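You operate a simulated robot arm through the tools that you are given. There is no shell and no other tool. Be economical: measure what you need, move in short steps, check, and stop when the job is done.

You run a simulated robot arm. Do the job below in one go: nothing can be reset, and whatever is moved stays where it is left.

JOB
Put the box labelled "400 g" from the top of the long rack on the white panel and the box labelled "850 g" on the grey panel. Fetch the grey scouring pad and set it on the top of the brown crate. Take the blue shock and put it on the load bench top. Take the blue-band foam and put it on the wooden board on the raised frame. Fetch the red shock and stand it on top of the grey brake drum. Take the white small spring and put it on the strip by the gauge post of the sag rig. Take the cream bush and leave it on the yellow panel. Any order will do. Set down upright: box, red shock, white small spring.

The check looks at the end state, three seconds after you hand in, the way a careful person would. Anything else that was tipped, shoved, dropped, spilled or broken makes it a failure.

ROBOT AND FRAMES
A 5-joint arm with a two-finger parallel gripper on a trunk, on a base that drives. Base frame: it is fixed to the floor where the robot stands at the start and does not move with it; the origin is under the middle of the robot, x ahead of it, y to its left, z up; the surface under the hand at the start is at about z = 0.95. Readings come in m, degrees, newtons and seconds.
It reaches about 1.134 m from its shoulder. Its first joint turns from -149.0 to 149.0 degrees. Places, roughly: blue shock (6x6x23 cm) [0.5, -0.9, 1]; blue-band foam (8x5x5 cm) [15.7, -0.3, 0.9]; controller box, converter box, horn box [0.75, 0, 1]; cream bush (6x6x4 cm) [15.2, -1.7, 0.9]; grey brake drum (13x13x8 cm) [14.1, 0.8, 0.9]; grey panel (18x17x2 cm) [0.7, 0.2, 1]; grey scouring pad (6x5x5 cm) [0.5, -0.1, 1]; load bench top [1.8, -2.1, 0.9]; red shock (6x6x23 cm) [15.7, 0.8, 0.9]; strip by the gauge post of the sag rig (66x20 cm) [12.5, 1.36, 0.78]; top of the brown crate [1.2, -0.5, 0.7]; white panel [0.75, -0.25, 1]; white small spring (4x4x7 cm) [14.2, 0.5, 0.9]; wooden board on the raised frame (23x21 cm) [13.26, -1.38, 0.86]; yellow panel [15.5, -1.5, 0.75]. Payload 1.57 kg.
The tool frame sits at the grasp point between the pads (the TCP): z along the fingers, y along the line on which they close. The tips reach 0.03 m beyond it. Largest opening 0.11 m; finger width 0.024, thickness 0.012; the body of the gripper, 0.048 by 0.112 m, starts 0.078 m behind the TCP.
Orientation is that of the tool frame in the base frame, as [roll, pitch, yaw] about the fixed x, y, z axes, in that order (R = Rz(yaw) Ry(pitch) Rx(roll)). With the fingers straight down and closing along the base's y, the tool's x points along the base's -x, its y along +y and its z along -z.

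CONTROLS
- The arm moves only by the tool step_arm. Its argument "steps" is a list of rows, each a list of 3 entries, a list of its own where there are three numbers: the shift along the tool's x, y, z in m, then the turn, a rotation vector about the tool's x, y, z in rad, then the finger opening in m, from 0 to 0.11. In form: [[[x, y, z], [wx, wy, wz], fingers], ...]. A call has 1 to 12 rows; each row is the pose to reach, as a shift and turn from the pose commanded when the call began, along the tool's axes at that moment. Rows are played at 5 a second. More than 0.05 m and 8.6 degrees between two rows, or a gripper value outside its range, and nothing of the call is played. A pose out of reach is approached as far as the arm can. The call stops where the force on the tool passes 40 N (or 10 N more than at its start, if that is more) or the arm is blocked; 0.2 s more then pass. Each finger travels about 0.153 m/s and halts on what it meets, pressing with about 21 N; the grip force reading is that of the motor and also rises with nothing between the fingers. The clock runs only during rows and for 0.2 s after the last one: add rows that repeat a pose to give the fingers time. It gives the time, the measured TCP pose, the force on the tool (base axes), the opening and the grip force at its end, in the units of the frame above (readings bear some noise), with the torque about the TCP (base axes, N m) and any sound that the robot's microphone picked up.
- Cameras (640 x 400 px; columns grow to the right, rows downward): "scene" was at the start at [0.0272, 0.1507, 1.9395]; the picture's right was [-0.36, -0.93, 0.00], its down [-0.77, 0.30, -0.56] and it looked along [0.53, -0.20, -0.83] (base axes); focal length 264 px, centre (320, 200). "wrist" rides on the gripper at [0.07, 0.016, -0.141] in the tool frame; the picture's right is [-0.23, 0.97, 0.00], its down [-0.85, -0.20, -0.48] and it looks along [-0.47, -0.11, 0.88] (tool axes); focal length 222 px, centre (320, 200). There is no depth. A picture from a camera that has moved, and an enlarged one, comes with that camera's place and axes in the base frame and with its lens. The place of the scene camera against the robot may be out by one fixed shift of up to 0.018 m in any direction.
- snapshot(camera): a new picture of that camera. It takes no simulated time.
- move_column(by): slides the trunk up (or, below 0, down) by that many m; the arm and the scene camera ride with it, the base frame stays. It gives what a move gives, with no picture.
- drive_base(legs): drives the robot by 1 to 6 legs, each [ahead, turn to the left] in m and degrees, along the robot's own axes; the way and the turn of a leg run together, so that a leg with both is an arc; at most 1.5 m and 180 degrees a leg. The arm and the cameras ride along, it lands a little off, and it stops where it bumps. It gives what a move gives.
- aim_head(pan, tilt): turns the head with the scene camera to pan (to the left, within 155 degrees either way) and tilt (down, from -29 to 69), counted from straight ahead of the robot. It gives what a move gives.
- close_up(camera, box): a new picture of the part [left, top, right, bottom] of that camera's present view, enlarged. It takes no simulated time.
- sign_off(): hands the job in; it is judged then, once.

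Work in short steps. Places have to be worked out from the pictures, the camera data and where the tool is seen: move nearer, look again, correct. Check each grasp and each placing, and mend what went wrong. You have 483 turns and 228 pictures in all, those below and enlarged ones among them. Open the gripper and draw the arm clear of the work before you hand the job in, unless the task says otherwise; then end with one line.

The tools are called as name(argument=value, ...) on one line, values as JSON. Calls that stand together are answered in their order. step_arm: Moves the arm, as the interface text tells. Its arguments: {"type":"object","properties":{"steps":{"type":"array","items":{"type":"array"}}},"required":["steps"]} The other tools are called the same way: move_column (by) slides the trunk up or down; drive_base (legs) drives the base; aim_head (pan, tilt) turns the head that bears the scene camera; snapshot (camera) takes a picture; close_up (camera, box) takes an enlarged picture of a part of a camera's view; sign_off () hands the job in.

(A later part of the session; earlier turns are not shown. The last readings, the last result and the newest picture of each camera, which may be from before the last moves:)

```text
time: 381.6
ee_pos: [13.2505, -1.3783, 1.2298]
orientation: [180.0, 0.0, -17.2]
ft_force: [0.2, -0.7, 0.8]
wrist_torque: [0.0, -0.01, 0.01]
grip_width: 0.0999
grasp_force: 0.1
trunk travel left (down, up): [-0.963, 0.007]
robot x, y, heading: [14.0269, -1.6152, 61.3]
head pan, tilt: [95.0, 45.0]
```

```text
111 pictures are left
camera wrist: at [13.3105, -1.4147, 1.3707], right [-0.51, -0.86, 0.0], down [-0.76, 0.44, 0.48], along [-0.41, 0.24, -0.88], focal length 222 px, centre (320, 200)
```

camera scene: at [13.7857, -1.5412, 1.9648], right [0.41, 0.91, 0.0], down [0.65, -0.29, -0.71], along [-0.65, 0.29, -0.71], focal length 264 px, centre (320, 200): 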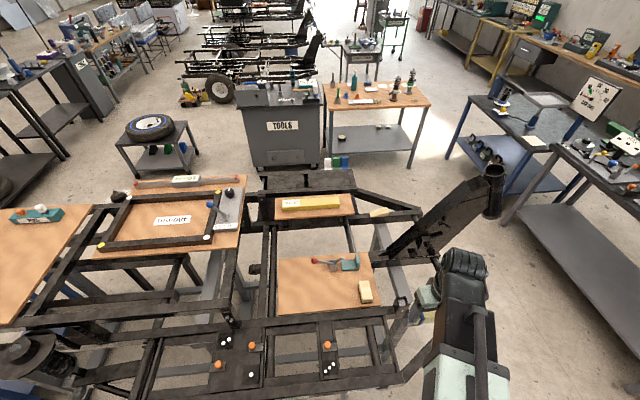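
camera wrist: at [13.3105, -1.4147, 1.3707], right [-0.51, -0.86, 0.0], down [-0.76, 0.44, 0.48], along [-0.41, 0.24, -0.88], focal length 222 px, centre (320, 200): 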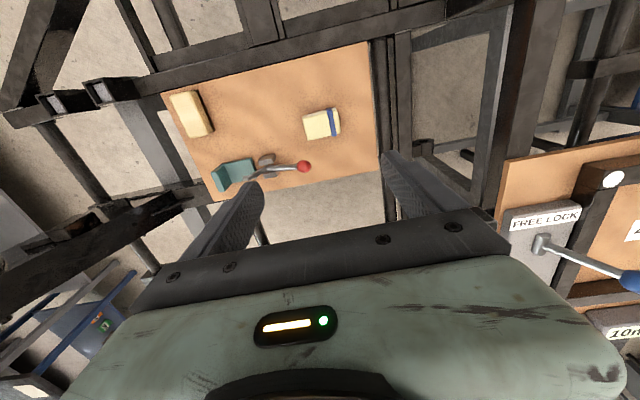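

Foam is on the board. Retract and swing the arm back to the front.

step_arm(steps=[[[0.0394, -0.0013, 0], [0, 0, 0], 0.1], [[0.0788, -0.0026, 0], [0, 0, 0], 0.1], [[0.1182, -0.0039, 0], [0, 0, 0], 0.1], [[0.1576, -0.0052, 0], [0, 0, 0], 0.1], [[0.197, -0.0065, 0], [0, 0, 0], 0.1], [[0.2127, -0.0522, 0], [0, 0, 0.12], 0.1], [[0.2284, -0.0979, 0], [0, 0, 0.24], 0.1], [[0.2441, -0.1436, 0], [0, 0, 0.36], 0.1], [[0.2598, -0.1894, 0], [0, 0, 0.48], 0.1], [[0.2755, -0.2351, 0], [0, 0, 0.6], 0.1], [[0.2912, -0.2808, 0], [0, 0, 0.72], 0.1], [[0.307, -0.3265, 0], [0, 0, 0.84], 0.1]])

step_arm(steps=[[[0.0042, -0.0482, 0], [0, 0, 0.09], 0.1], [[0.0084, -0.0964, 0], [0, 0, 0.18], 0.1], [[0.0127, -0.1447, 0], [0, 0, 0.27], 0.1], [[0.0169, -0.1929, 0], [0, 0, 0.36], 0.1], [[0.0211, -0.2411, 0], [0, 0, 0.45], 0.1], [[0.0253, -0.2893, 0], [0, 0, 0.54], 0.1], [[0.0296, -0.3376, 0], [0, 0, 0.63], 0.1], [[0.0338, -0.3858, 0], [0, 0, 0.72], 0.1], [[0.038, -0.434, 0], [0, 0, 0.81], 0.1]])

aim_head(pan=5, tilt=40)

snapshot(camera="scene")

```text
time: 384.2
ee_pos: [13.6408, -1.1559, 1.2289]
orientation: [179.9, -0.1, -65.5]
ft_force: [-0.3, -0.6, -0.1]
wrist_torque: [-0.01, 0.04, 0.02]
grip_width: 0.0999
grasp_force: 0.0
trunk travel left (down, up): [-0.963, 0.007]
robot x, y, heading: [14.0312, -1.6175, 60.9]
head pan, tilt: [95.0, 45.0]
```

```text
time: 386.2
ee_pos: [14.0515, -1.0101, 1.2304]
orientation: [-180.0, -0.1, -111.8]
ft_force: [0.6, 0.7, -0.2]
wrist_torque: [-0.01, 0.01, -0.02]
grip_width: 0.1001
grasp_force: 0.1
trunk travel left (down, up): [-0.963, 0.007]
robot x, y, heading: [14.0278, -1.6136, 61.0]
head pan, tilt: [95.0, 45.0]
```

```text
time: 387.9
ee_pos: [14.0498, -1.0094, 1.229]
orientation: [-180.0, 0.0, -111.7]
ft_force: [-0.2, 0.0, 1.3]
wrist_torque: [0.03, -0.03, 0.0]
grip_width: 0.0998
grasp_force: 0.1
trunk travel left (down, up): [-0.963, 0.007]
robot x, y, heading: [14.0258, -1.6147, 61.0]
head pan, tilt: [5.0, 40.0]
```

```text
110 pictures are left
camera scene: at [13.8954, -1.4962, 1.9701], right [0.91, -0.41, 0.0], down [-0.26, -0.59, -0.77], along [0.31, 0.7, -0.64], focal length 264 px, centre (320, 200)
```

scene: 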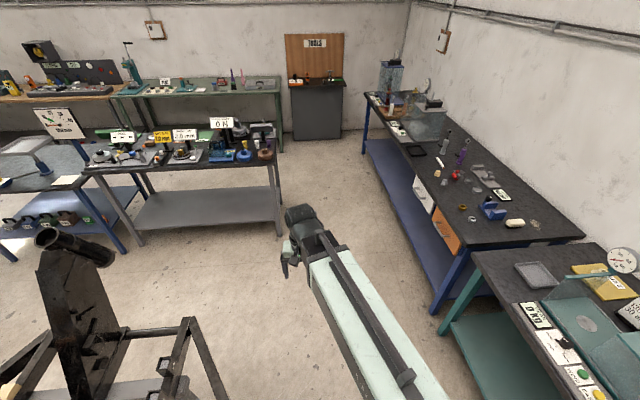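

close_up(camera="scene", box=[70, 100, 290, 237])

close_up(camera="scene", box=[350, 50, 510, 150])

```text
2.91 times, centred on (180, 168) of scene
camera zoom: at [13.8954, -1.4962, 1.9701], right [0.91, -0.41, 0.0], down [-0.26, -0.59, -0.77], along [0.31, 0.7, -0.64], focal length 769 px, centre (727, 292)
```

zoom: 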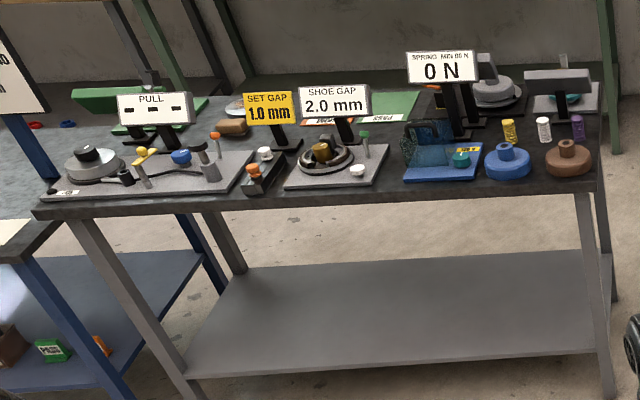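

```text
4.00 times, centred on (430, 100) of scene
camera zoom: at [13.8954, -1.4962, 1.9701], right [0.91, -0.41, 0.0], down [-0.26, -0.59, -0.77], along [0.31, 0.7, -0.64], focal length 1058 px, centre (-120, 600)
```

zoom: 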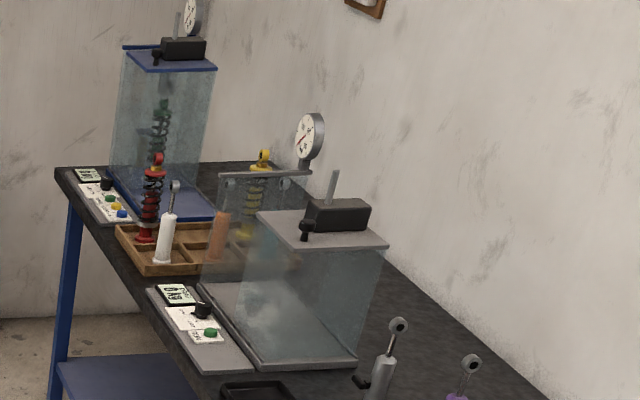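

White spring (14.23,0.58), grey drum (14.15,0.87) and the red shock standing in a wooden tray near (15.72,0.82) are identified. Drive up between table and bench.

drive_base(legs=[[0, 3.4], [1.5, 0], [0.53, 0], [0, 8]])

aim_head(pan=-40, tilt=35)

snapshot(camera="scene")

close_up(camera="scene", box=[180, 120, 420, 270])

```text
time: 399.0
ee_pos: [14.8153, 0.8102, 1.23]
orientation: [-179.9, 0.0, -100.5]
ft_force: [0.0, 0.6, 0.4]
wrist_torque: [0.01, 0.03, -0.02]
grip_width: 0.0999
grasp_force: 0.0
trunk travel left (down, up): [-0.963, 0.007]
robot x, y, heading: [14.9118, 0.2101, 71.6]
head pan, tilt: [5.0, 40.0]
```

```text
time: 400.1
ee_pos: [14.8149, 0.8098, 1.2298]
orientation: [-179.9, -0.1, -100.4]
ft_force: [-0.1, 0.0, 0.9]
wrist_torque: [0.04, 0.03, -0.03]
grip_width: 0.0999
grasp_force: 0.0
trunk travel left (down, up): [-0.963, 0.007]
robot x, y, heading: [14.9121, 0.2134, 71.5]
head pan, tilt: [-40.0, 35.0]
```

```text
107 pictures are left
camera scene: at [14.8136, 0.2679, 1.9777], right [0.53, -0.85, 0.0], down [-0.49, -0.3, -0.82], along [0.7, 0.43, -0.57], focal length 264 px, centre (320, 200)
```

scene: 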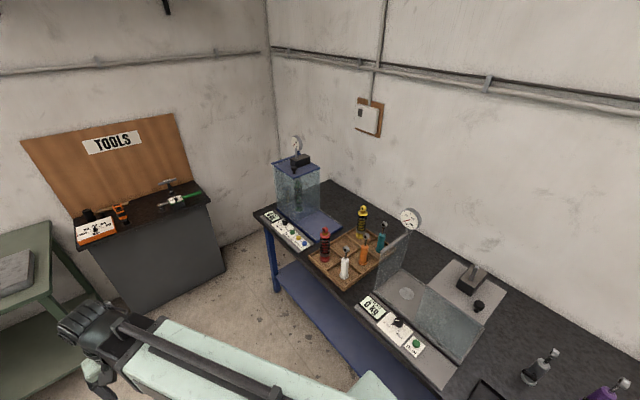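

```text
2.67 times, centred on (300, 195) of scene
camera zoom: at [14.8136, 0.2679, 1.9777], right [0.53, -0.85, 0.0], down [-0.49, -0.3, -0.82], along [0.7, 0.43, -0.57], focal length 705 px, centre (373, 213)
```

zoom: 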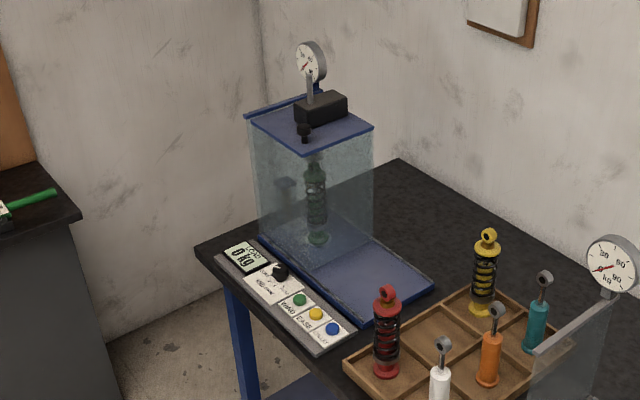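

Red shock is at about (15.70,0.777), top ≈1.09, with clear space for the boom. Drive forward 0.25 m and swing toward it.

drive_base(legs=[[0.25, 0]])

```text
time: 402.0
ee_pos: [14.8941, 1.049, 1.2282]
orientation: [-179.9, -0.1, -100.5]
ft_force: [0.2, -1.0, 0.8]
wrist_torque: [-0.03, 0.01, 0.01]
grip_width: 0.0999
grasp_force: 0.1
trunk travel left (down, up): [-0.963, 0.007]
robot x, y, heading: [14.9922, 0.4536, 71.7]
head pan, tilt: [-40.0, 35.0]
```

step_arm(steps=[[[-0.0104, -0.04, 0], [0, 0, 0.09], 0.11], [[-0.0208, -0.0799, 0], [0, 0, 0.18], 0.11], [[-0.0312, -0.1199, 0], [0, 0, 0.27], 0.11], [[-0.0416, -0.1598, 0], [0, 0, 0.36], 0.11], [[-0.052, -0.1998, 0], [0, 0, 0.45], 0.11], [[-0.0428, -0.2435, 0], [0, 0, 0.54], 0.11], [[-0.0336, -0.2872, 0], [0, 0, 0.63], 0.11], [[-0.0245, -0.3309, 0], [0, 0, 0.72], 0.11], [[-0.0153, -0.3746, 0], [0, 0, 0.81], 0.11], [[-0.0061, -0.4183, 0], [0, 0, 0.9], 0.11], [[0.003, -0.462, 0], [0, 0, 0.99], 0.11]])

step_arm(steps=[[[-0.0135, -0.0438, 0], [0, 0, 0], 0.11], [[-0.027, -0.0876, 0], [0, 0, 0], 0.11], [[-0.0405, -0.1314, 0], [0, 0, 0], 0.11], [[-0.0541, -0.1752, 0], [0, 0, 0], 0.11], [[-0.0676, -0.219, 0], [0, 0, 0], 0.11], [[-0.0811, -0.2628, 0], [0, 0, 0], 0.11], [[-0.0946, -0.3066, 0], [0, 0, 0], 0.11], [[-0.0946, -0.3066, 0], [0, 0, 0], 0.11]])

snapshot(camera="wrist")

```text
time: 404.4
ee_pos: [15.3482, 0.9619, 1.2299]
orientation: [-179.9, 0.1, -157.3]
ft_force: [0.4, -0.2, 0.4]
wrist_torque: [-0.02, -0.01, -0.01]
grip_width: 0.1102
grasp_force: 0.1
trunk travel left (down, up): [-0.963, 0.007]
robot x, y, heading: [14.9891, 0.4487, 71.6]
head pan, tilt: [-40.0, 35.0]
```

```text
time: 406.2
ee_pos: [15.5521, 0.7145, 1.2294]
orientation: [-179.9, 0.1, -157.1]
ft_force: [0.2, 0.3, 0.1]
wrist_torque: [0.0, -0.01, 0.03]
grip_width: 0.1099
grasp_force: 0.2
trunk travel left (down, up): [-0.963, 0.007]
robot x, y, heading: [14.9926, 0.4508, 71.6]
head pan, tilt: [-40.0, 35.0]
```

```text
105 pictures are left
camera wrist: at [15.4807, 0.7023, 1.3705], right [-0.17, 0.99, 0.0], down [0.86, 0.15, 0.48], along [0.47, 0.08, -0.88], focal length 222 px, centre (320, 200)
```

wrist: 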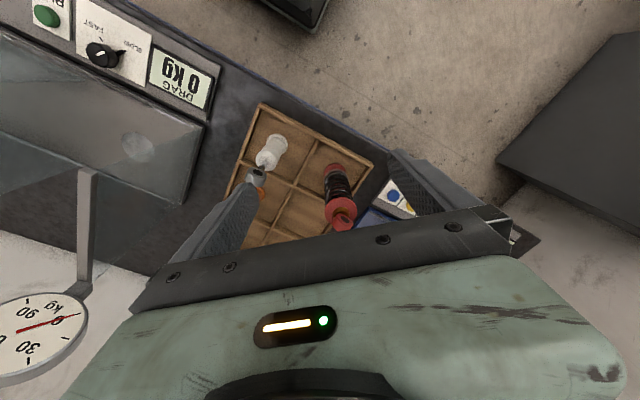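

Red shock axis ≈(15.666,0.771). Move over it.

step_arm(steps=[[[-0.0423, 0.0026, 0], [0, 0, 0], 0.11], [[-0.0847, 0.0051, 0], [0, 0, 0], 0.11], [[-0.127, 0.0077, 0], [0, 0, 0], 0.11], [[-0.127, 0.0077, 0], [0, 0, 0], 0.11]])

move_column(by=-0.1)

snapshot(camera="wrist")

snapshot(camera="scene")

```text
time: 407.2
ee_pos: [15.6677, 0.7737, 1.2294]
orientation: [-179.9, 0.0, -157.2]
ft_force: [0.3, -0.3, 0.5]
wrist_torque: [0.0, -0.01, -0.02]
grip_width: 0.1099
grasp_force: 0.0
trunk travel left (down, up): [-0.963, 0.007]
robot x, y, heading: [14.988, 0.4518, 71.6]
head pan, tilt: [-40.0, 35.0]
```

```text
time: 408.5
ee_pos: [15.6679, 0.771, 1.1295]
orientation: [-179.9, 0.1, -157.1]
ft_force: [0.3, 0.1, 0.5]
wrist_torque: [-0.03, 0.01, -0.02]
grip_width: 0.11
grasp_force: 0.2
trunk travel left (down, up): [-0.863, 0.107]
robot x, y, heading: [14.99, 0.4514, 71.6]
head pan, tilt: [-40.0, 35.0]
```

```text
104 pictures are left
camera wrist: at [15.5953, 0.7595, 1.2706], right [-0.17, 0.99, 0.0], down [0.86, 0.15, 0.48], along [0.47, 0.08, -0.88], focal length 222 px, centre (320, 200)
```

wrist: 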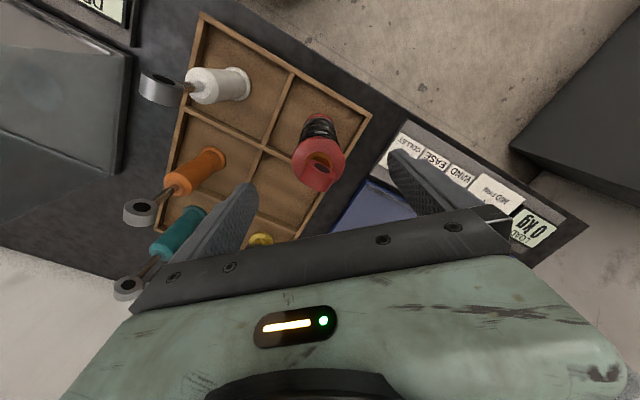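

```text
103 pictures are left
camera scene: at [14.893, 0.5073, 1.8777], right [0.53, -0.85, 0.0], down [-0.49, -0.3, -0.82], along [0.7, 0.43, -0.57], focal length 264 px, centre (320, 200)
```

scene: 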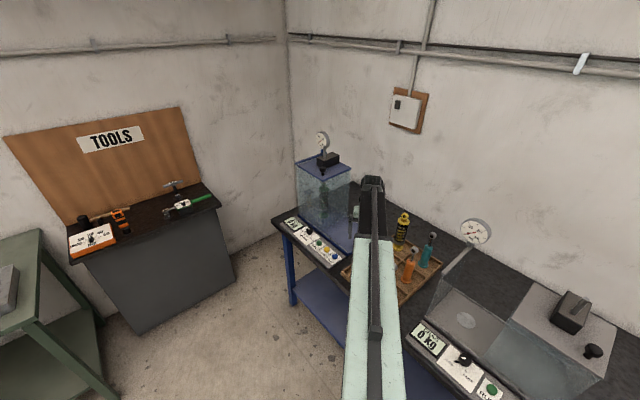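

Aligned. Lower 0.1 and grip the upper disc.

move_column(by=-0.08)

move_column(by=-0.02)

step_arm(steps=[[[0, 0, 0], [0, 0, 0], 0.09], [[0, 0, 0], [0, 0, 0], 0.07], [[0, 0, 0], [0, 0, 0], 0.05], [[0, 0, 0], [0, 0, 0], 0.04], [[0, 0, 0], [0, 0, 0], 0.04]])

snapshot(camera="wrist")

```text
time: 409.7
ee_pos: [15.6676, 0.7722, 1.0497]
orientation: [-179.8, 0.2, -157.3]
ft_force: [0.7, 0.6, -0.4]
wrist_torque: [0.02, -0.02, -0.01]
grip_width: 0.11
grasp_force: 0.2
trunk travel left (down, up): [-0.783, 0.187]
robot x, y, heading: [14.988, 0.4511, 71.9]
head pan, tilt: [-40.0, 35.0]
```

```text
time: 410.3
ee_pos: [15.6673, 0.7724, 1.0291]
orientation: [-179.9, 0.1, -157.2]
ft_force: [-0.9, 0.0, 0.0]
wrist_torque: [0.01, -0.03, 0.02]
grip_width: 0.1096
grasp_force: 0.0
trunk travel left (down, up): [-0.763, 0.207]
robot x, y, heading: [14.9879, 0.4552, 71.8]
head pan, tilt: [-40.0, 35.0]
```

```text
time: 411.5
ee_pos: [15.6671, 0.7726, 1.0299]
orientation: [-179.9, 0.1, -157.3]
ft_force: [1.0, -3.1, 0.1]
wrist_torque: [-0.26, -0.11, -0.01]
grip_width: 0.0555
grasp_force: 20.9
trunk travel left (down, up): [-0.763, 0.207]
robot x, y, heading: [14.9907, 0.4503, 71.7]
head pan, tilt: [-40.0, 35.0]
```

```text
102 pictures are left
camera wrist: at [15.5956, 0.7593, 1.1705], right [-0.17, 0.99, 0.0], down [0.86, 0.15, 0.48], along [0.47, 0.08, -0.88], focal length 222 px, centre (320, 200)
```

wrist: 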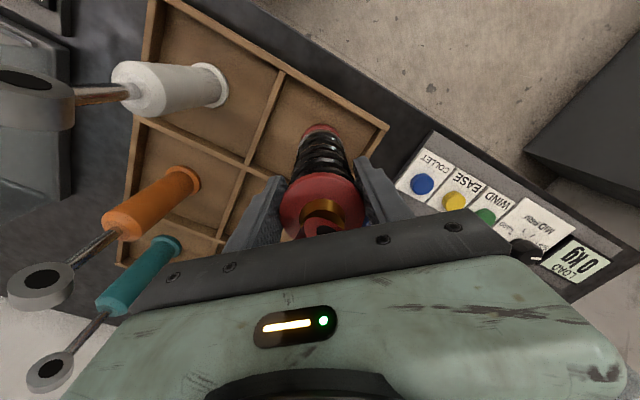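

Gripped. Lift, then look at the drum before swinging over.

move_column(by=0.2)

aim_head(pan=75, tilt=45)

snapshot(camera="scene")

close_up(camera="scene", box=[220, 150, 420, 275])

```text
time: 413.7
ee_pos: [15.6685, 0.7715, 1.2295]
orientation: [-179.9, -0.1, -157.1]
ft_force: [1.0, -0.5, -8.9]
wrist_torque: [-0.12, 0.03, 0.0]
grip_width: 0.0556
grasp_force: 20.7
trunk travel left (down, up): [-0.963, 0.007]
robot x, y, heading: [14.9914, 0.4537, 71.8]
head pan, tilt: [-40.0, 35.0]
```

```text
time: 415.6
ee_pos: [15.6682, 0.7731, 1.2288]
orientation: [-179.8, 0.0, -157.2]
ft_force: [-0.4, -0.3, -8.7]
wrist_torque: [0.1, 0.1, 0.0]
grip_width: 0.0555
grasp_force: 21.3
trunk travel left (down, up): [-0.963, 0.007]
robot x, y, heading: [14.9922, 0.4497, 71.7]
head pan, tilt: [75.0, 45.0]
```

```text
101 pictures are left
camera scene: at [14.7512, 0.5062, 1.963], right [0.55, 0.84, 0.0], down [0.59, -0.39, -0.71], along [-0.59, 0.39, -0.71], focal length 264 px, centre (320, 200)
```

scene: 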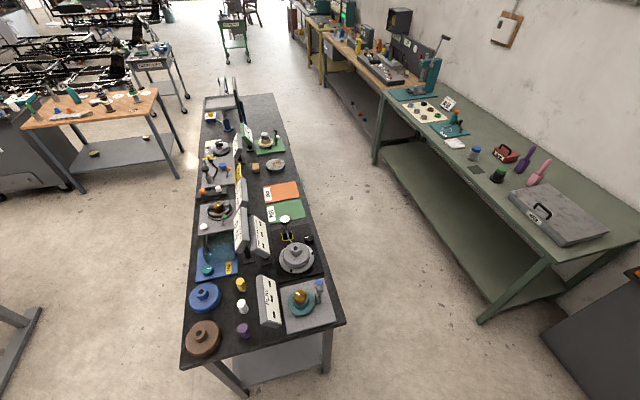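

```text
3.20 times, centred on (320, 212) of scene
camera zoom: at [14.7512, 0.5062, 1.963], right [0.55, 0.84, 0.0], down [0.59, -0.39, -0.71], along [-0.59, 0.39, -0.71], focal length 846 px, centre (320, 160)
```

zoom: 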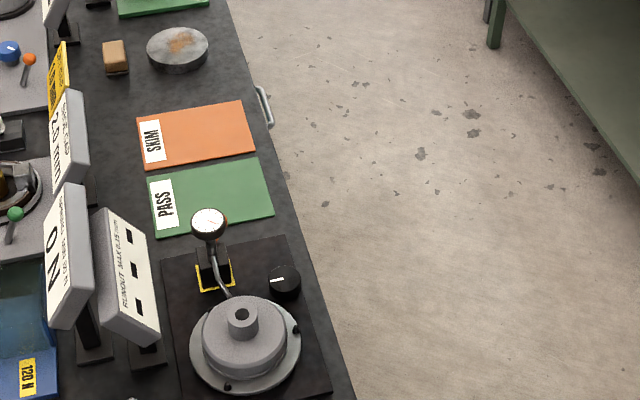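

Enlarge the near end of the table to judge obstacles around the drum.

close_up(camera="scene", box=[175, 220, 355, 380])

```text
2.50 times, centred on (265, 300) of scene
camera zoom: at [14.7512, 0.5062, 1.963], right [0.55, 0.84, 0.0], down [0.59, -0.39, -0.71], along [-0.59, 0.39, -0.71], focal length 661 px, centre (458, -50)
```

zoom: 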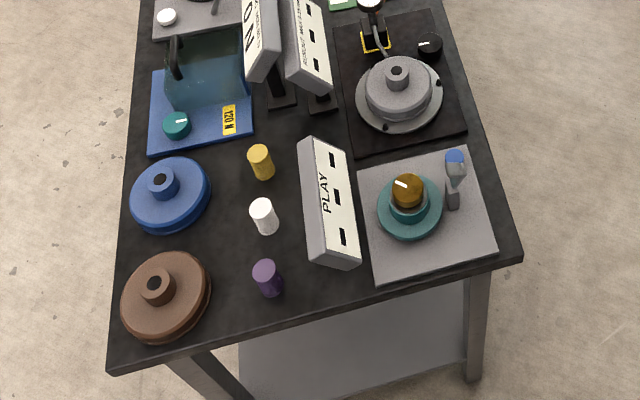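

Approach from the east is feasible. Swing the arm to the front first.

step_arm(steps=[[[0.0428, -0.003, 0], [0, 0, 0], 0.04], [[0.0857, -0.006, 0], [0, 0, 0], 0.04], [[0.1285, -0.009, 0], [0, 0, 0], 0.04], [[0.1419, 0.0347, 0], [0, 0, -0.1], 0.04], [[0.1552, 0.0785, 0], [0, 0, -0.2], 0.04], [[0.1686, 0.1223, 0], [0, 0, -0.3], 0.04], [[0.182, 0.166, 0], [0, 0, -0.4], 0.04], [[0.1953, 0.2098, 0], [0, 0, -0.5], 0.04], [[0.2087, 0.2535, 0], [0, 0, -0.6], 0.04], [[0.222, 0.2973, 0], [0, 0, -0.7], 0.04]])

step_arm(steps=[[[0.004, 0.0481, 0], [0, 0, -0.1], 0.04], [[0.008, 0.0962, 0], [0, 0, -0.2], 0.04], [[0.012, 0.1443, 0], [0, 0, -0.3], 0.04], [[0.016, 0.1924, 0], [0, 0, -0.4], 0.04], [[0.02, 0.2405, 0], [0, 0, -0.5], 0.04], [[0.024, 0.2886, 0], [0, 0, -0.6], 0.04]])

drive_base(legs=[[0, 38], [0.17, 0]])

snapshot(camera="wrist")

```text
time: 417.8
ee_pos: [15.3482, 0.9622, 1.2291]
orientation: [-179.7, -0.2, -117.1]
ft_force: [-0.4, 0.6, -8.5]
wrist_torque: [0.0, 0.03, 0.01]
grip_width: 0.0556
grasp_force: 20.8
trunk travel left (down, up): [-0.963, 0.007]
robot x, y, heading: [14.992, 0.4509, 71.6]
head pan, tilt: [75.0, 45.0]
```

```text
time: 419.2
ee_pos: [15.0787, 1.071, 1.2291]
orientation: [-179.9, -0.2, -82.7]
ft_force: [0.4, 0.4, -8.8]
wrist_torque: [-0.08, -0.02, 0.03]
grip_width: 0.0555
grasp_force: 20.5
trunk travel left (down, up): [-0.963, 0.007]
robot x, y, heading: [14.9923, 0.4481, 71.8]
head pan, tilt: [75.0, 45.0]
```

```text
time: 422.5
ee_pos: [14.6234, 1.1568, 1.2284]
orientation: [-179.9, -0.1, -44.9]
ft_force: [0.0, 0.5, -9.0]
wrist_torque: [-0.07, -0.06, 0.01]
grip_width: 0.0555
grasp_force: 21.1
trunk travel left (down, up): [-0.963, 0.007]
robot x, y, heading: [14.9345, 0.6112, 110.0]
head pan, tilt: [75.0, 45.0]
```

```text
98 pictures are left
camera wrist: at [14.6598, 1.0954, 1.3697], right [-0.85, -0.53, 0.0], down [-0.47, 0.75, 0.48], along [-0.25, 0.4, -0.88], focal length 222 px, centre (320, 200)
```

wrist: 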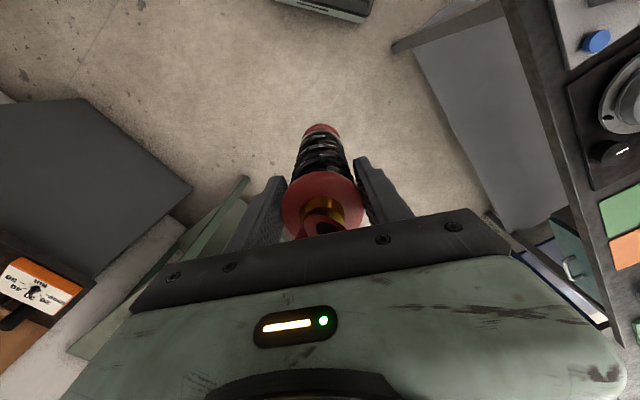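

From here the drum can be approached from the north-east, over free floor. Move to beside it and look.

step_arm(steps=[[[-0.0104, 0.0424, 0], [0, 0, -0.05], 0.04], [[-0.0208, 0.0848, 0], [0, 0, -0.1], 0.04], [[-0.0312, 0.1272, 0], [0, 0, -0.15], 0.04], [[-0.0416, 0.1696, 0], [0, 0, -0.2], 0.04], [[-0.052, 0.212, 0], [0, 0, -0.25], 0.04], [[-0.0624, 0.2544, 0], [0, 0, -0.3], 0.04], [[-0.0728, 0.2968, 0], [0, 0, -0.35], 0.04], [[-0.0832, 0.3392, 0], [0, 0, -0.4], 0.04], [[-0.0936, 0.3816, 0], [0, 0, -0.45], 0.04], [[-0.104, 0.424, 0], [0, 0, -0.47], 0.04], [[-0.104, 0.424, 0], [0, 0, -0.47], 0.04]])

snapshot(camera="wrist")

snapshot(camera="scene")

```text
time: 424.9
ee_pos: [14.2525, 0.9266, 1.2286]
orientation: [-180.0, -0.2, -17.9]
ft_force: [-0.2, -0.6, -8.5]
wrist_torque: [-0.03, -0.02, -0.02]
grip_width: 0.0554
grasp_force: 21.2
trunk travel left (down, up): [-0.963, 0.007]
robot x, y, heading: [14.9311, 0.6112, 110.0]
head pan, tilt: [75.0, 45.0]
```

```text
97 pictures are left
camera wrist: at [14.3115, 0.8897, 1.3704], right [-0.52, -0.86, 0.0], down [-0.75, 0.45, 0.48], along [-0.41, 0.25, -0.88], focal length 222 px, centre (320, 200)
```

wrist: 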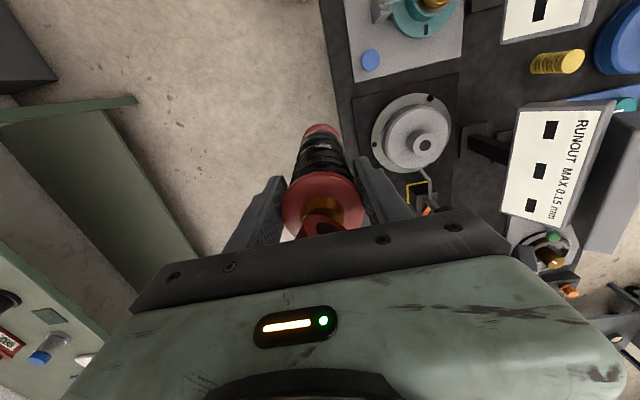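

```text
96 pictures are left
camera scene: at [14.7103, 0.5042, 1.9628], right [-0.09, 1.0, 0.0], down [0.7, 0.06, -0.71], along [-0.7, -0.06, -0.71], focal length 264 px, centre (320, 200)
```

scene: 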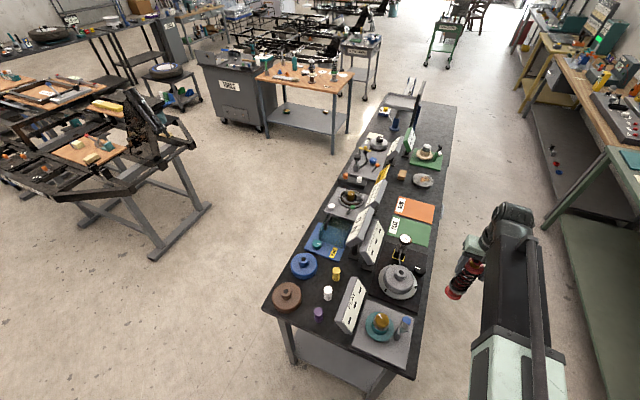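

Hub estimated near (14.124,0.780), top ~0.96–0.99. Lower a little for a parallax check.

move_column(by=-0.1)

close_up(camera="wrist", box=[340, 60, 500, 160])

snapshot(camera="wrist")

```text
time: 426.2
ee_pos: [14.2518, 0.9278, 1.1281]
orientation: [-179.9, -0.1, -18.1]
ft_force: [0.3, 0.5, -9.0]
wrist_torque: [-0.04, -0.07, -0.02]
grip_width: 0.0554
grasp_force: 20.8
trunk travel left (down, up): [-0.863, 0.107]
robot x, y, heading: [14.9352, 0.6113, 110.2]
head pan, tilt: [75.0, 45.0]
```

```text
4.00 times, centred on (420, 110) of wrist
camera zoom: at [14.3115, 0.8897, 1.2704], right [-0.52, -0.86, 0.0], down [-0.75, 0.45, 0.48], along [-0.41, 0.25, -0.88], focal length 888 px, centre (-80, 560)
```

zoom: 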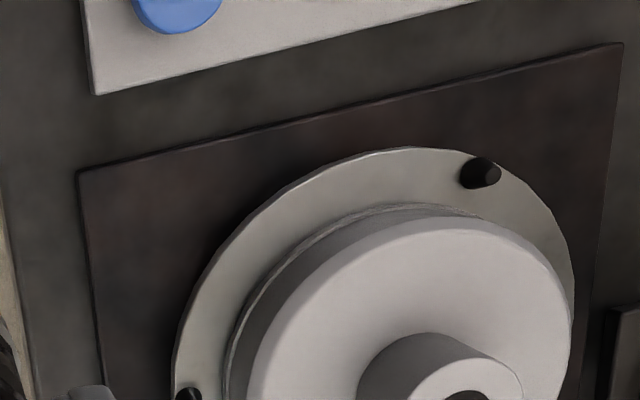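

```text
94 pictures are left
camera wrist: at [14.3115, 0.8897, 1.2704], right [-0.52, -0.86, 0.0], down [-0.75, 0.45, 0.48], along [-0.41, 0.25, -0.88], focal length 222 px, centre (320, 200)
```

wrist: 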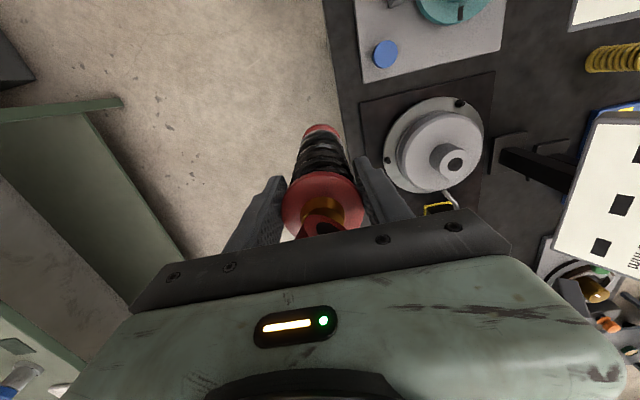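

Triangulated hub top: (14.1246,0.7807), z≈0.973. Raise a bit and move over it.

move_column(by=0.08)

step_arm(steps=[[[-0.0144, 0.0359, 0], [0, 0, 0], 0.04], [[-0.0288, 0.0717, 0], [0, 0, 0], 0.04], [[-0.0432, 0.1076, 0], [0, 0, 0], 0.04], [[-0.0576, 0.1434, 0], [0, 0, 0], 0.04], [[-0.072, 0.1793, 0], [0, 0, 0], 0.04], [[-0.072, 0.1793, 0], [0, 0, 0], 0.04]])

snapshot(camera="wrist")

snapshot(camera="scene")

```text
time: 427.4
ee_pos: [14.252, 0.927, 1.2087]
orientation: [-180.0, -0.2, -18.1]
ft_force: [0.4, 0.0, -9.3]
wrist_torque: [-0.05, -0.04, 0.0]
grip_width: 0.0555
grasp_force: 20.4
trunk travel left (down, up): [-0.943, 0.027]
robot x, y, heading: [14.9331, 0.6096, 109.9]
head pan, tilt: [75.0, 45.0]
```

```text
time: 428.8
ee_pos: [14.1287, 0.7795, 1.2089]
orientation: [-179.9, -0.2, -18.0]
ft_force: [0.3, 0.3, -8.7]
wrist_torque: [-0.01, -0.07, -0.01]
grip_width: 0.0555
grasp_force: 21.3
trunk travel left (down, up): [-0.943, 0.027]
robot x, y, heading: [14.9351, 0.6127, 110.0]
head pan, tilt: [75.0, 45.0]
```

```text
93 pictures are left
camera wrist: at [14.1876, 0.742, 1.3503], right [-0.52, -0.86, 0.0], down [-0.75, 0.45, 0.48], along [-0.41, 0.25, -0.88], focal length 222 px, centre (320, 200)
```

wrist: 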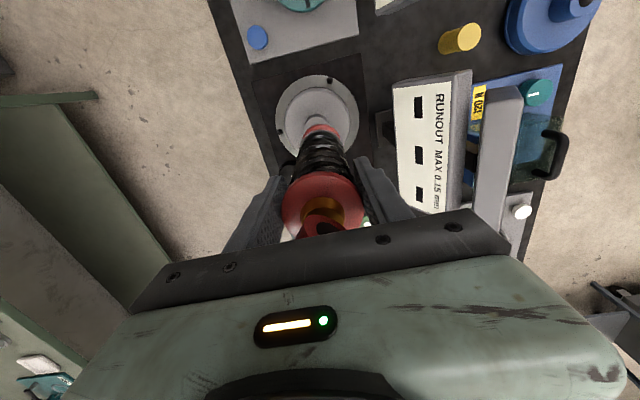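

```text
92 pictures are left
camera scene: at [14.7099, 0.5039, 1.9427], right [-0.09, 1.0, 0.0], down [0.7, 0.06, -0.71], along [-0.7, -0.06, -0.71], focal length 264 px, centre (320, 200)
```

scene: 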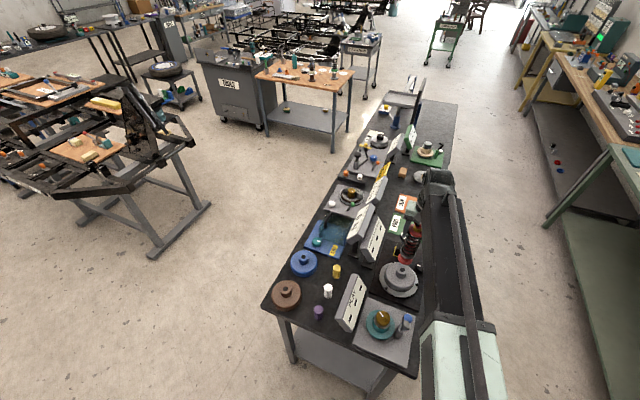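

close_up(camera="wrist", box=[260, 65, 380, 140])

close_up(camera="scene", box=[340, 200, 460, 300])

```text
5.33 times, centred on (320, 102) of wrist
camera zoom: at [14.1876, 0.742, 1.3503], right [-0.52, -0.86, 0.0], down [-0.75, 0.45, 0.48], along [-0.41, 0.25, -0.88], focal length 1185 px, centre (320, 720)
```

zoom: 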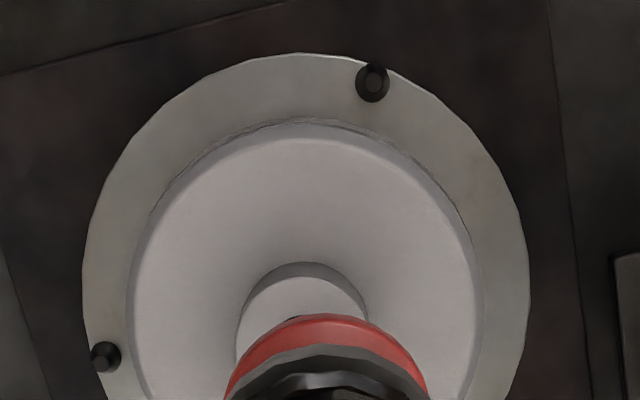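

```text
4.00 times, centred on (400, 250) of scene
camera zoom: at [14.7099, 0.5039, 1.9427], right [-0.09, 1.0, 0.0], down [0.7, 0.06, -0.71], along [-0.7, -0.06, -0.71], focal length 1058 px, centre (0, 0)
```

zoom: 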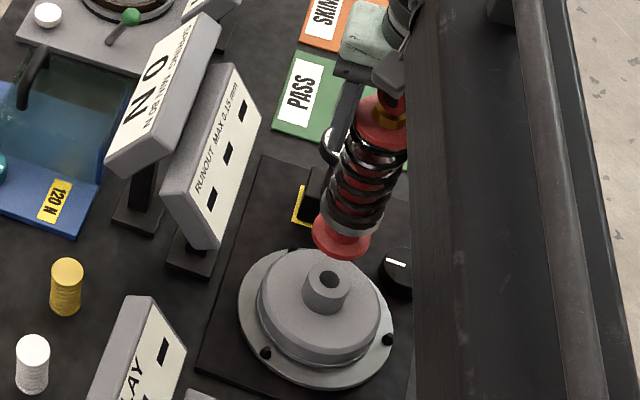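

Shift ~7 mm to centre, then lower to just above the hub and re-check.

step_arm(steps=[[[0.0015, -0.0066, 0], [0, 0, 0], 0.04], [[0.0015, -0.0066, 0], [0, 0, 0], 0.04]])

move_column(by=-0.05)

close_up(camera="wrist", box=[260, 75, 380, 150])

close_up(camera="scene", box=[340, 200, 460, 300])

```text
time: 429.4
ee_pos: [14.1311, 0.786, 1.2079]
orientation: [-180.0, -0.2, -17.9]
ft_force: [-1.4, -0.2, -8.6]
wrist_torque: [-0.01, -0.06, -0.02]
grip_width: 0.0553
grasp_force: 20.8
trunk travel left (down, up): [-0.943, 0.027]
robot x, y, heading: [14.9337, 0.6111, 110.1]
head pan, tilt: [75.0, 45.0]
```

```text
time: 430.3
ee_pos: [14.1322, 0.7863, 1.1591]
orientation: [-179.8, 0.0, -18.0]
ft_force: [-0.5, -0.1, -9.0]
wrist_torque: [-0.03, -0.05, 0.0]
grip_width: 0.0553
grasp_force: 21.0
trunk travel left (down, up): [-0.893, 0.077]
robot x, y, heading: [14.9342, 0.6105, 110.1]
head pan, tilt: [75.0, 45.0]
```

```text
5.33 times, centred on (320, 112) of wrist
camera zoom: at [14.191, 0.7477, 1.3003], right [-0.52, -0.86, 0.0], down [-0.75, 0.45, 0.48], along [-0.41, 0.25, -0.88], focal length 1185 px, centre (320, 667)
```

zoom: 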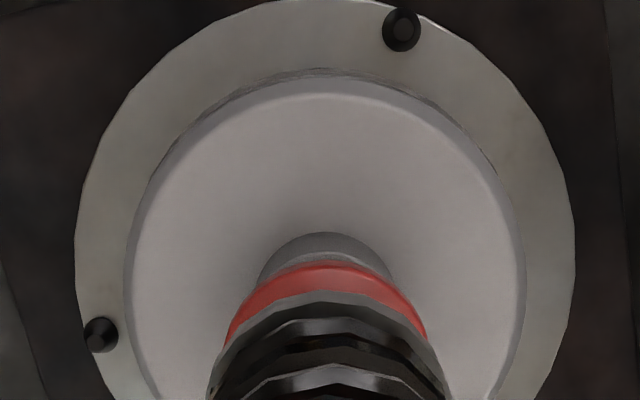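

```text
4.00 times, centred on (400, 250) of scene
camera zoom: at [14.71, 0.5037, 1.8927], right [-0.09, 1.0, 0.0], down [0.7, 0.06, -0.71], along [-0.7, -0.06, -0.71], focal length 1058 px, centre (0, 0)
```

zoom: 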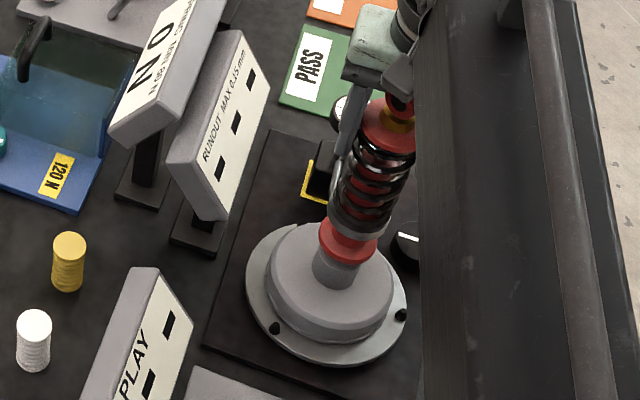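

Well aligned (within ~4 mm). Lower in small steps until contact.

move_column(by=-0.01)

move_column(by=-0.005)

```text
time: 430.9
ee_pos: [14.1313, 0.7845, 1.1483]
orientation: [-179.8, -0.1, -18.0]
ft_force: [0.1, 0.0, -9.4]
wrist_torque: [-0.01, -0.04, -0.01]
grip_width: 0.0557
grasp_force: 21.0
trunk travel left (down, up): [-0.883, 0.087]
robot x, y, heading: [14.9339, 0.6075, 110.3]
head pan, tilt: [75.0, 45.0]
```

```text
time: 431.4
ee_pos: [14.1315, 0.7845, 1.1422]
orientation: [-179.9, -0.1, -18.0]
ft_force: [0.0, -0.3, -8.9]
wrist_torque: [-0.03, -0.07, 0.01]
grip_width: 0.0555
grasp_force: 21.1
trunk travel left (down, up): [-0.878, 0.092]
robot x, y, heading: [14.933, 0.6115, 110.1]
head pan, tilt: [75.0, 45.0]
```

move_column(by=-0.004)

move_column(by=-0.003)

```text
time: 432.0
ee_pos: [14.1317, 0.7849, 1.141]
orientation: [-180.0, -0.1, -18.0]
ft_force: [-0.3, -1.2, 5.9]
wrist_torque: [-0.23, 0.12, 0.02]
grip_width: 0.055
grasp_force: 21.5
trunk travel left (down, up): [-0.874, 0.096]
robot x, y, heading: [14.9294, 0.6146, 110.0]
head pan, tilt: [75.0, 45.0]
```

```text
time: 432.5
ee_pos: [14.1329, 0.7848, 1.1393]
orientation: [-180.0, 0.0, -18.0]
ft_force: [-2.0, -1.2, 16.6]
wrist_torque: [-0.3, 0.28, -0.01]
grip_width: 0.0548
grasp_force: 20.6
trunk travel left (down, up): [-0.871, 0.099]
robot x, y, heading: [14.9339, 0.6074, 110.3]
head pan, tilt: [75.0, 45.0]
```

Contact. The torque hints the pressure centre is off by ~1 cm; look closely before releasing.

close_up(camera="wrist", box=[260, 85, 380, 160])

close_up(camera="scene", box=[370, 220, 450, 290])

```text
5.33 times, centred on (320, 122) of wrist
camera zoom: at [14.1929, 0.7469, 1.2797], right [-0.52, -0.86, 0.0], down [-0.75, 0.45, 0.48], along [-0.41, 0.25, -0.88], focal length 1185 px, centre (320, 613)
```

zoom: 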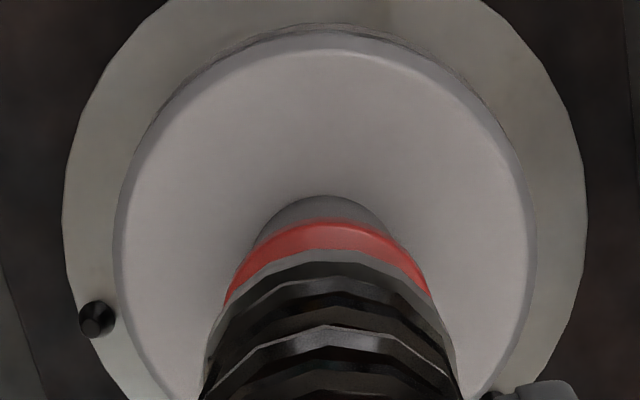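

```text
5.71 times, centred on (410, 255) of scene
camera zoom: at [14.7128, 0.5027, 1.8712], right [-0.09, 1.0, 0.0], down [0.7, 0.06, -0.71], along [-0.71, -0.06, -0.71], focal length 1511 px, centre (-194, -114)
```

zoom: 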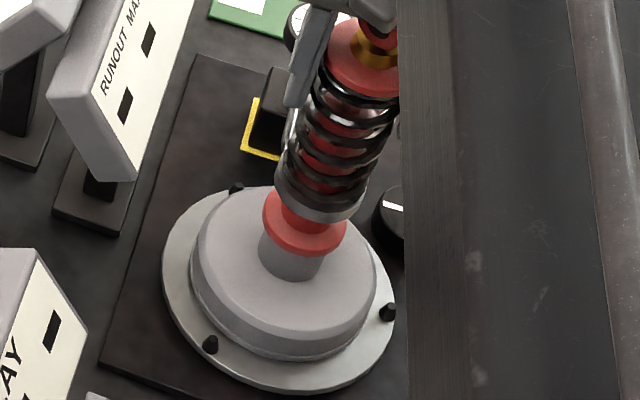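

Scene view and torque both suggest the shock sits ~6–9 mm too far +y. Lift slightly, shift, and re-touch.

move_column(by=0.012)

step_arm(steps=[[[0.0019, 0.0057, 0], [0, 0, 0], 0.04], [[0.0019, 0.0057, 0], [0, 0, 0], 0.04]])

move_column(by=-0.009)

close_up(camera="scene", box=[370, 220, 450, 290])

close_up(camera="wrist", box=[260, 85, 380, 160])

```text
time: 433.1
ee_pos: [14.1304, 0.7861, 1.1494]
orientation: [-179.9, -0.2, -18.0]
ft_force: [-1.0, 0.0, -9.2]
wrist_torque: [-0.03, -0.07, 0.01]
grip_width: 0.0551
grasp_force: 21.2
trunk travel left (down, up): [-0.883, 0.087]
robot x, y, heading: [14.9313, 0.6095, 110.1]
head pan, tilt: [75.0, 45.0]
```

```text
time: 433.7
ee_pos: [14.1312, 0.7791, 1.1486]
orientation: [-179.9, -0.2, -18.0]
ft_force: [-0.5, 0.0, -8.1]
wrist_torque: [0.02, -0.07, -0.02]
grip_width: 0.0549
grasp_force: 21.1
trunk travel left (down, up): [-0.883, 0.087]
robot x, y, heading: [14.9283, 0.6115, 109.9]
head pan, tilt: [75.0, 45.0]
```

```text
time: 434.3
ee_pos: [14.1313, 0.7798, 1.1397]
orientation: [-179.9, -0.3, -17.9]
ft_force: [0.0, -0.5, -8.8]
wrist_torque: [-0.04, -0.06, 0.02]
grip_width: 0.0551
grasp_force: 21.2
trunk travel left (down, up): [-0.874, 0.096]
robot x, y, heading: [14.9351, 0.6104, 110.2]
head pan, tilt: [75.0, 45.0]
```

```text
5.71 times, centred on (410, 255) of scene
camera zoom: at [14.7101, 0.5037, 1.8737], right [-0.09, 1.0, 0.0], down [0.7, 0.06, -0.71], along [-0.7, -0.06, -0.71], focal length 1511 px, centre (-194, -114)
```

zoom: 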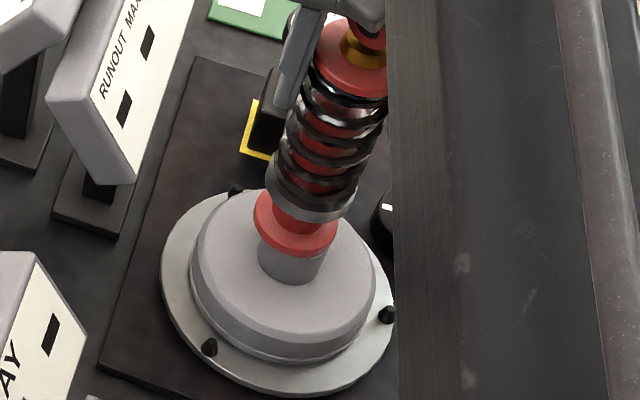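

```text
5.33 times, centred on (320, 122) of wrist
camera zoom: at [14.1914, 0.7415, 1.2813], right [-0.52, -0.86, 0.0], down [-0.75, 0.45, 0.48], along [-0.41, 0.25, -0.88], focal length 1185 px, centre (320, 613)
```

zoom: 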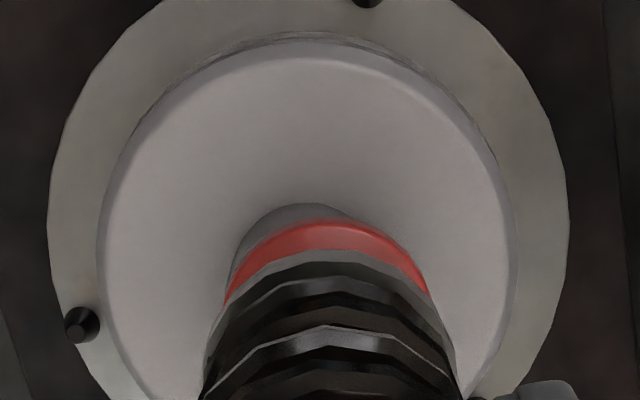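

Re-evaluating (accounting for the side force), the earlier position was within ~4 mm. Shift back 4 mm and set down.

step_arm(steps=[[[0.0005, -0.0036, 0], [0, 0, 0], 0.04], [[0.0005, -0.0036, 0], [0, 0, 0], 0.04]])

move_column(by=-0.004)

```text
time: 434.9
ee_pos: [14.1329, 0.7833, 1.1396]
orientation: [-179.9, -0.2, -18.0]
ft_force: [0.2, -0.5, -9.3]
wrist_torque: [0.01, -0.05, -0.04]
grip_width: 0.0548
grasp_force: 21.3
trunk travel left (down, up): [-0.874, 0.096]
robot x, y, heading: [14.9326, 0.6116, 110.1]
head pan, tilt: [75.0, 45.0]
```

```text
time: 435.4
ee_pos: [14.1338, 0.7816, 1.1368]
orientation: [-179.9, -0.2, -17.9]
ft_force: [-1.6, 0.1, 2.9]
wrist_torque: [-0.1, 0.07, -0.01]
grip_width: 0.0546
grasp_force: 20.7
trunk travel left (down, up): [-0.87, 0.1]
robot x, y, heading: [14.9325, 0.6108, 110.2]
head pan, tilt: [75.0, 45.0]
```

move_column(by=-0.002)

close_up(camera="wrist", box=[260, 85, 380, 160])

```text
time: 435.9
ee_pos: [14.1352, 0.7824, 1.1349]
orientation: [180.0, -0.1, -18.0]
ft_force: [-2.1, 0.5, 14.2]
wrist_torque: [-0.13, 0.07, 0.01]
grip_width: 0.0549
grasp_force: 20.7
trunk travel left (down, up): [-0.868, 0.102]
robot x, y, heading: [14.9327, 0.6132, 110.1]
head pan, tilt: [75.0, 45.0]
```

```text
5.33 times, centred on (320, 122) of wrist
camera zoom: at [14.1947, 0.7446, 1.2765], right [-0.52, -0.86, 0.0], down [-0.75, 0.45, 0.48], along [-0.41, 0.25, -0.88], focal length 1185 px, centre (320, 613)
```

zoom: 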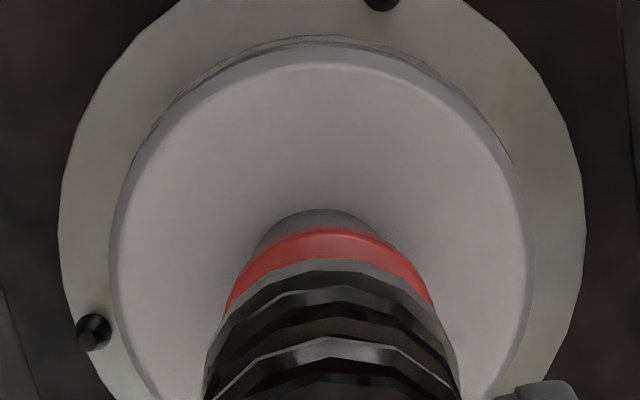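

Visually within 3–4 mm of the hub centre. Release slowly.

step_arm(steps=[[[0, 0, 0], [0, 0, 0], 0.055], [[0, 0, 0], [0, 0, 0], 0.057], [[0, 0, 0], [0, 0, 0], 0.059], [[0, 0, 0], [0, 0, 0], 0.061], [[0, 0, 0], [0, 0, 0], 0.064], [[0, 0, 0], [0, 0, 0], 0.068], [[0, 0, 0], [0, 0, 0], 0.075], [[0, 0, 0], [0, 0, 0], 0.085], [[0, 0, 0], [0, 0, 0], 0.09], [[0, 0, 0], [0, 0, 0], 0.09]])

snapshot(camera="wrist")

close_up(camera="scene", box=[340, 190, 460, 290])

```text
time: 438.1
ee_pos: [14.1339, 0.783, 1.1337]
orientation: [-179.9, -0.1, -18.0]
ft_force: [0.4, 0.0, 0.5]
wrist_torque: [-0.03, -0.01, 0.01]
grip_width: 0.0901
grasp_force: 0.0
trunk travel left (down, up): [-0.868, 0.102]
robot x, y, heading: [14.9357, 0.6107, 110.1]
head pan, tilt: [75.0, 45.0]
```

```text
82 pictures are left
camera wrist: at [14.1937, 0.7448, 1.2758], right [-0.52, -0.86, 0.0], down [-0.75, 0.45, 0.48], along [-0.41, 0.25, -0.88], focal length 222 px, centre (320, 200)
```

wrist: 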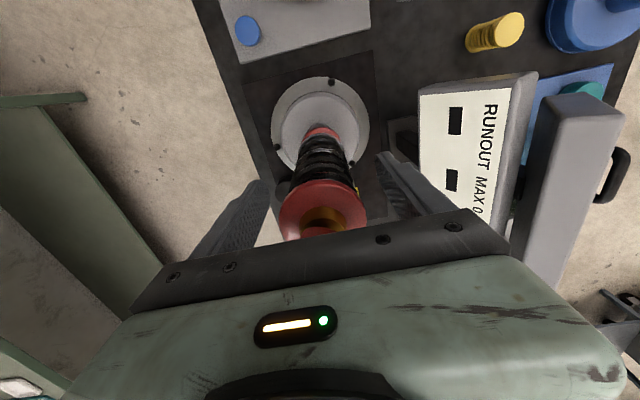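

```text
4.00 times, centred on (400, 240) of scene
camera zoom: at [14.711, 0.5034, 1.8679], right [-0.09, 1.0, 0.0], down [0.7, 0.06, -0.71], along [-0.7, -0.06, -0.71], focal length 1058 px, centre (0, 40)
```

zoom: 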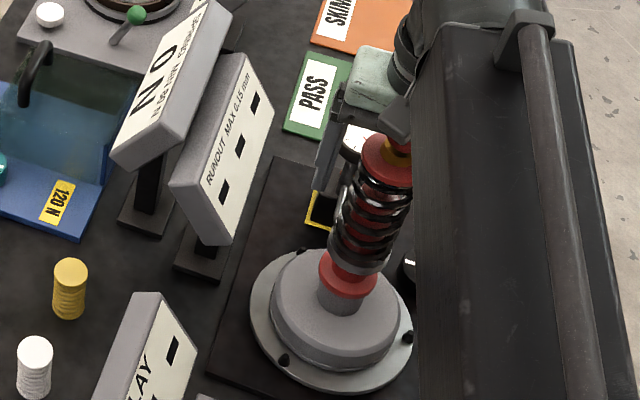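

It stands on the hub. Rise straight up.

move_column(by=0.1)

snapshot(camera="wrist")

```text
time: 439.4
ee_pos: [14.1328, 0.783, 1.2348]
orientation: [-179.9, -0.1, -18.0]
ft_force: [0.2, -1.0, -0.1]
wrist_torque: [0.0, 0.02, 0.0]
grip_width: 0.09
grasp_force: 0.1
trunk travel left (down, up): [-0.968, 0.002]
robot x, y, heading: [14.935, 0.611, 110.0]
head pan, tilt: [75.0, 45.0]
```

```text
80 pictures are left
camera wrist: at [14.1935, 0.7448, 1.3757], right [-0.52, -0.86, 0.0], down [-0.75, 0.45, 0.48], along [-0.41, 0.25, -0.88], focal length 222 px, centre (320, 200)
```

wrist: 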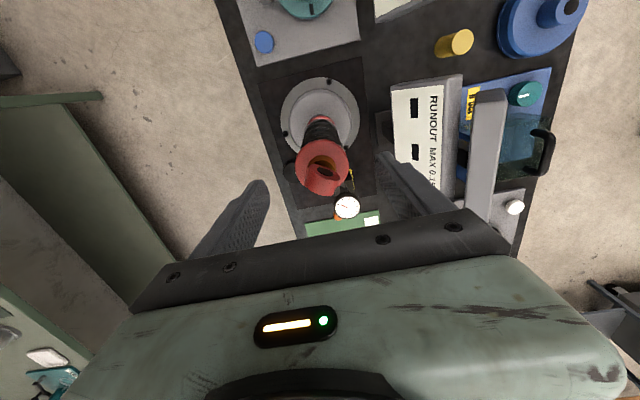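

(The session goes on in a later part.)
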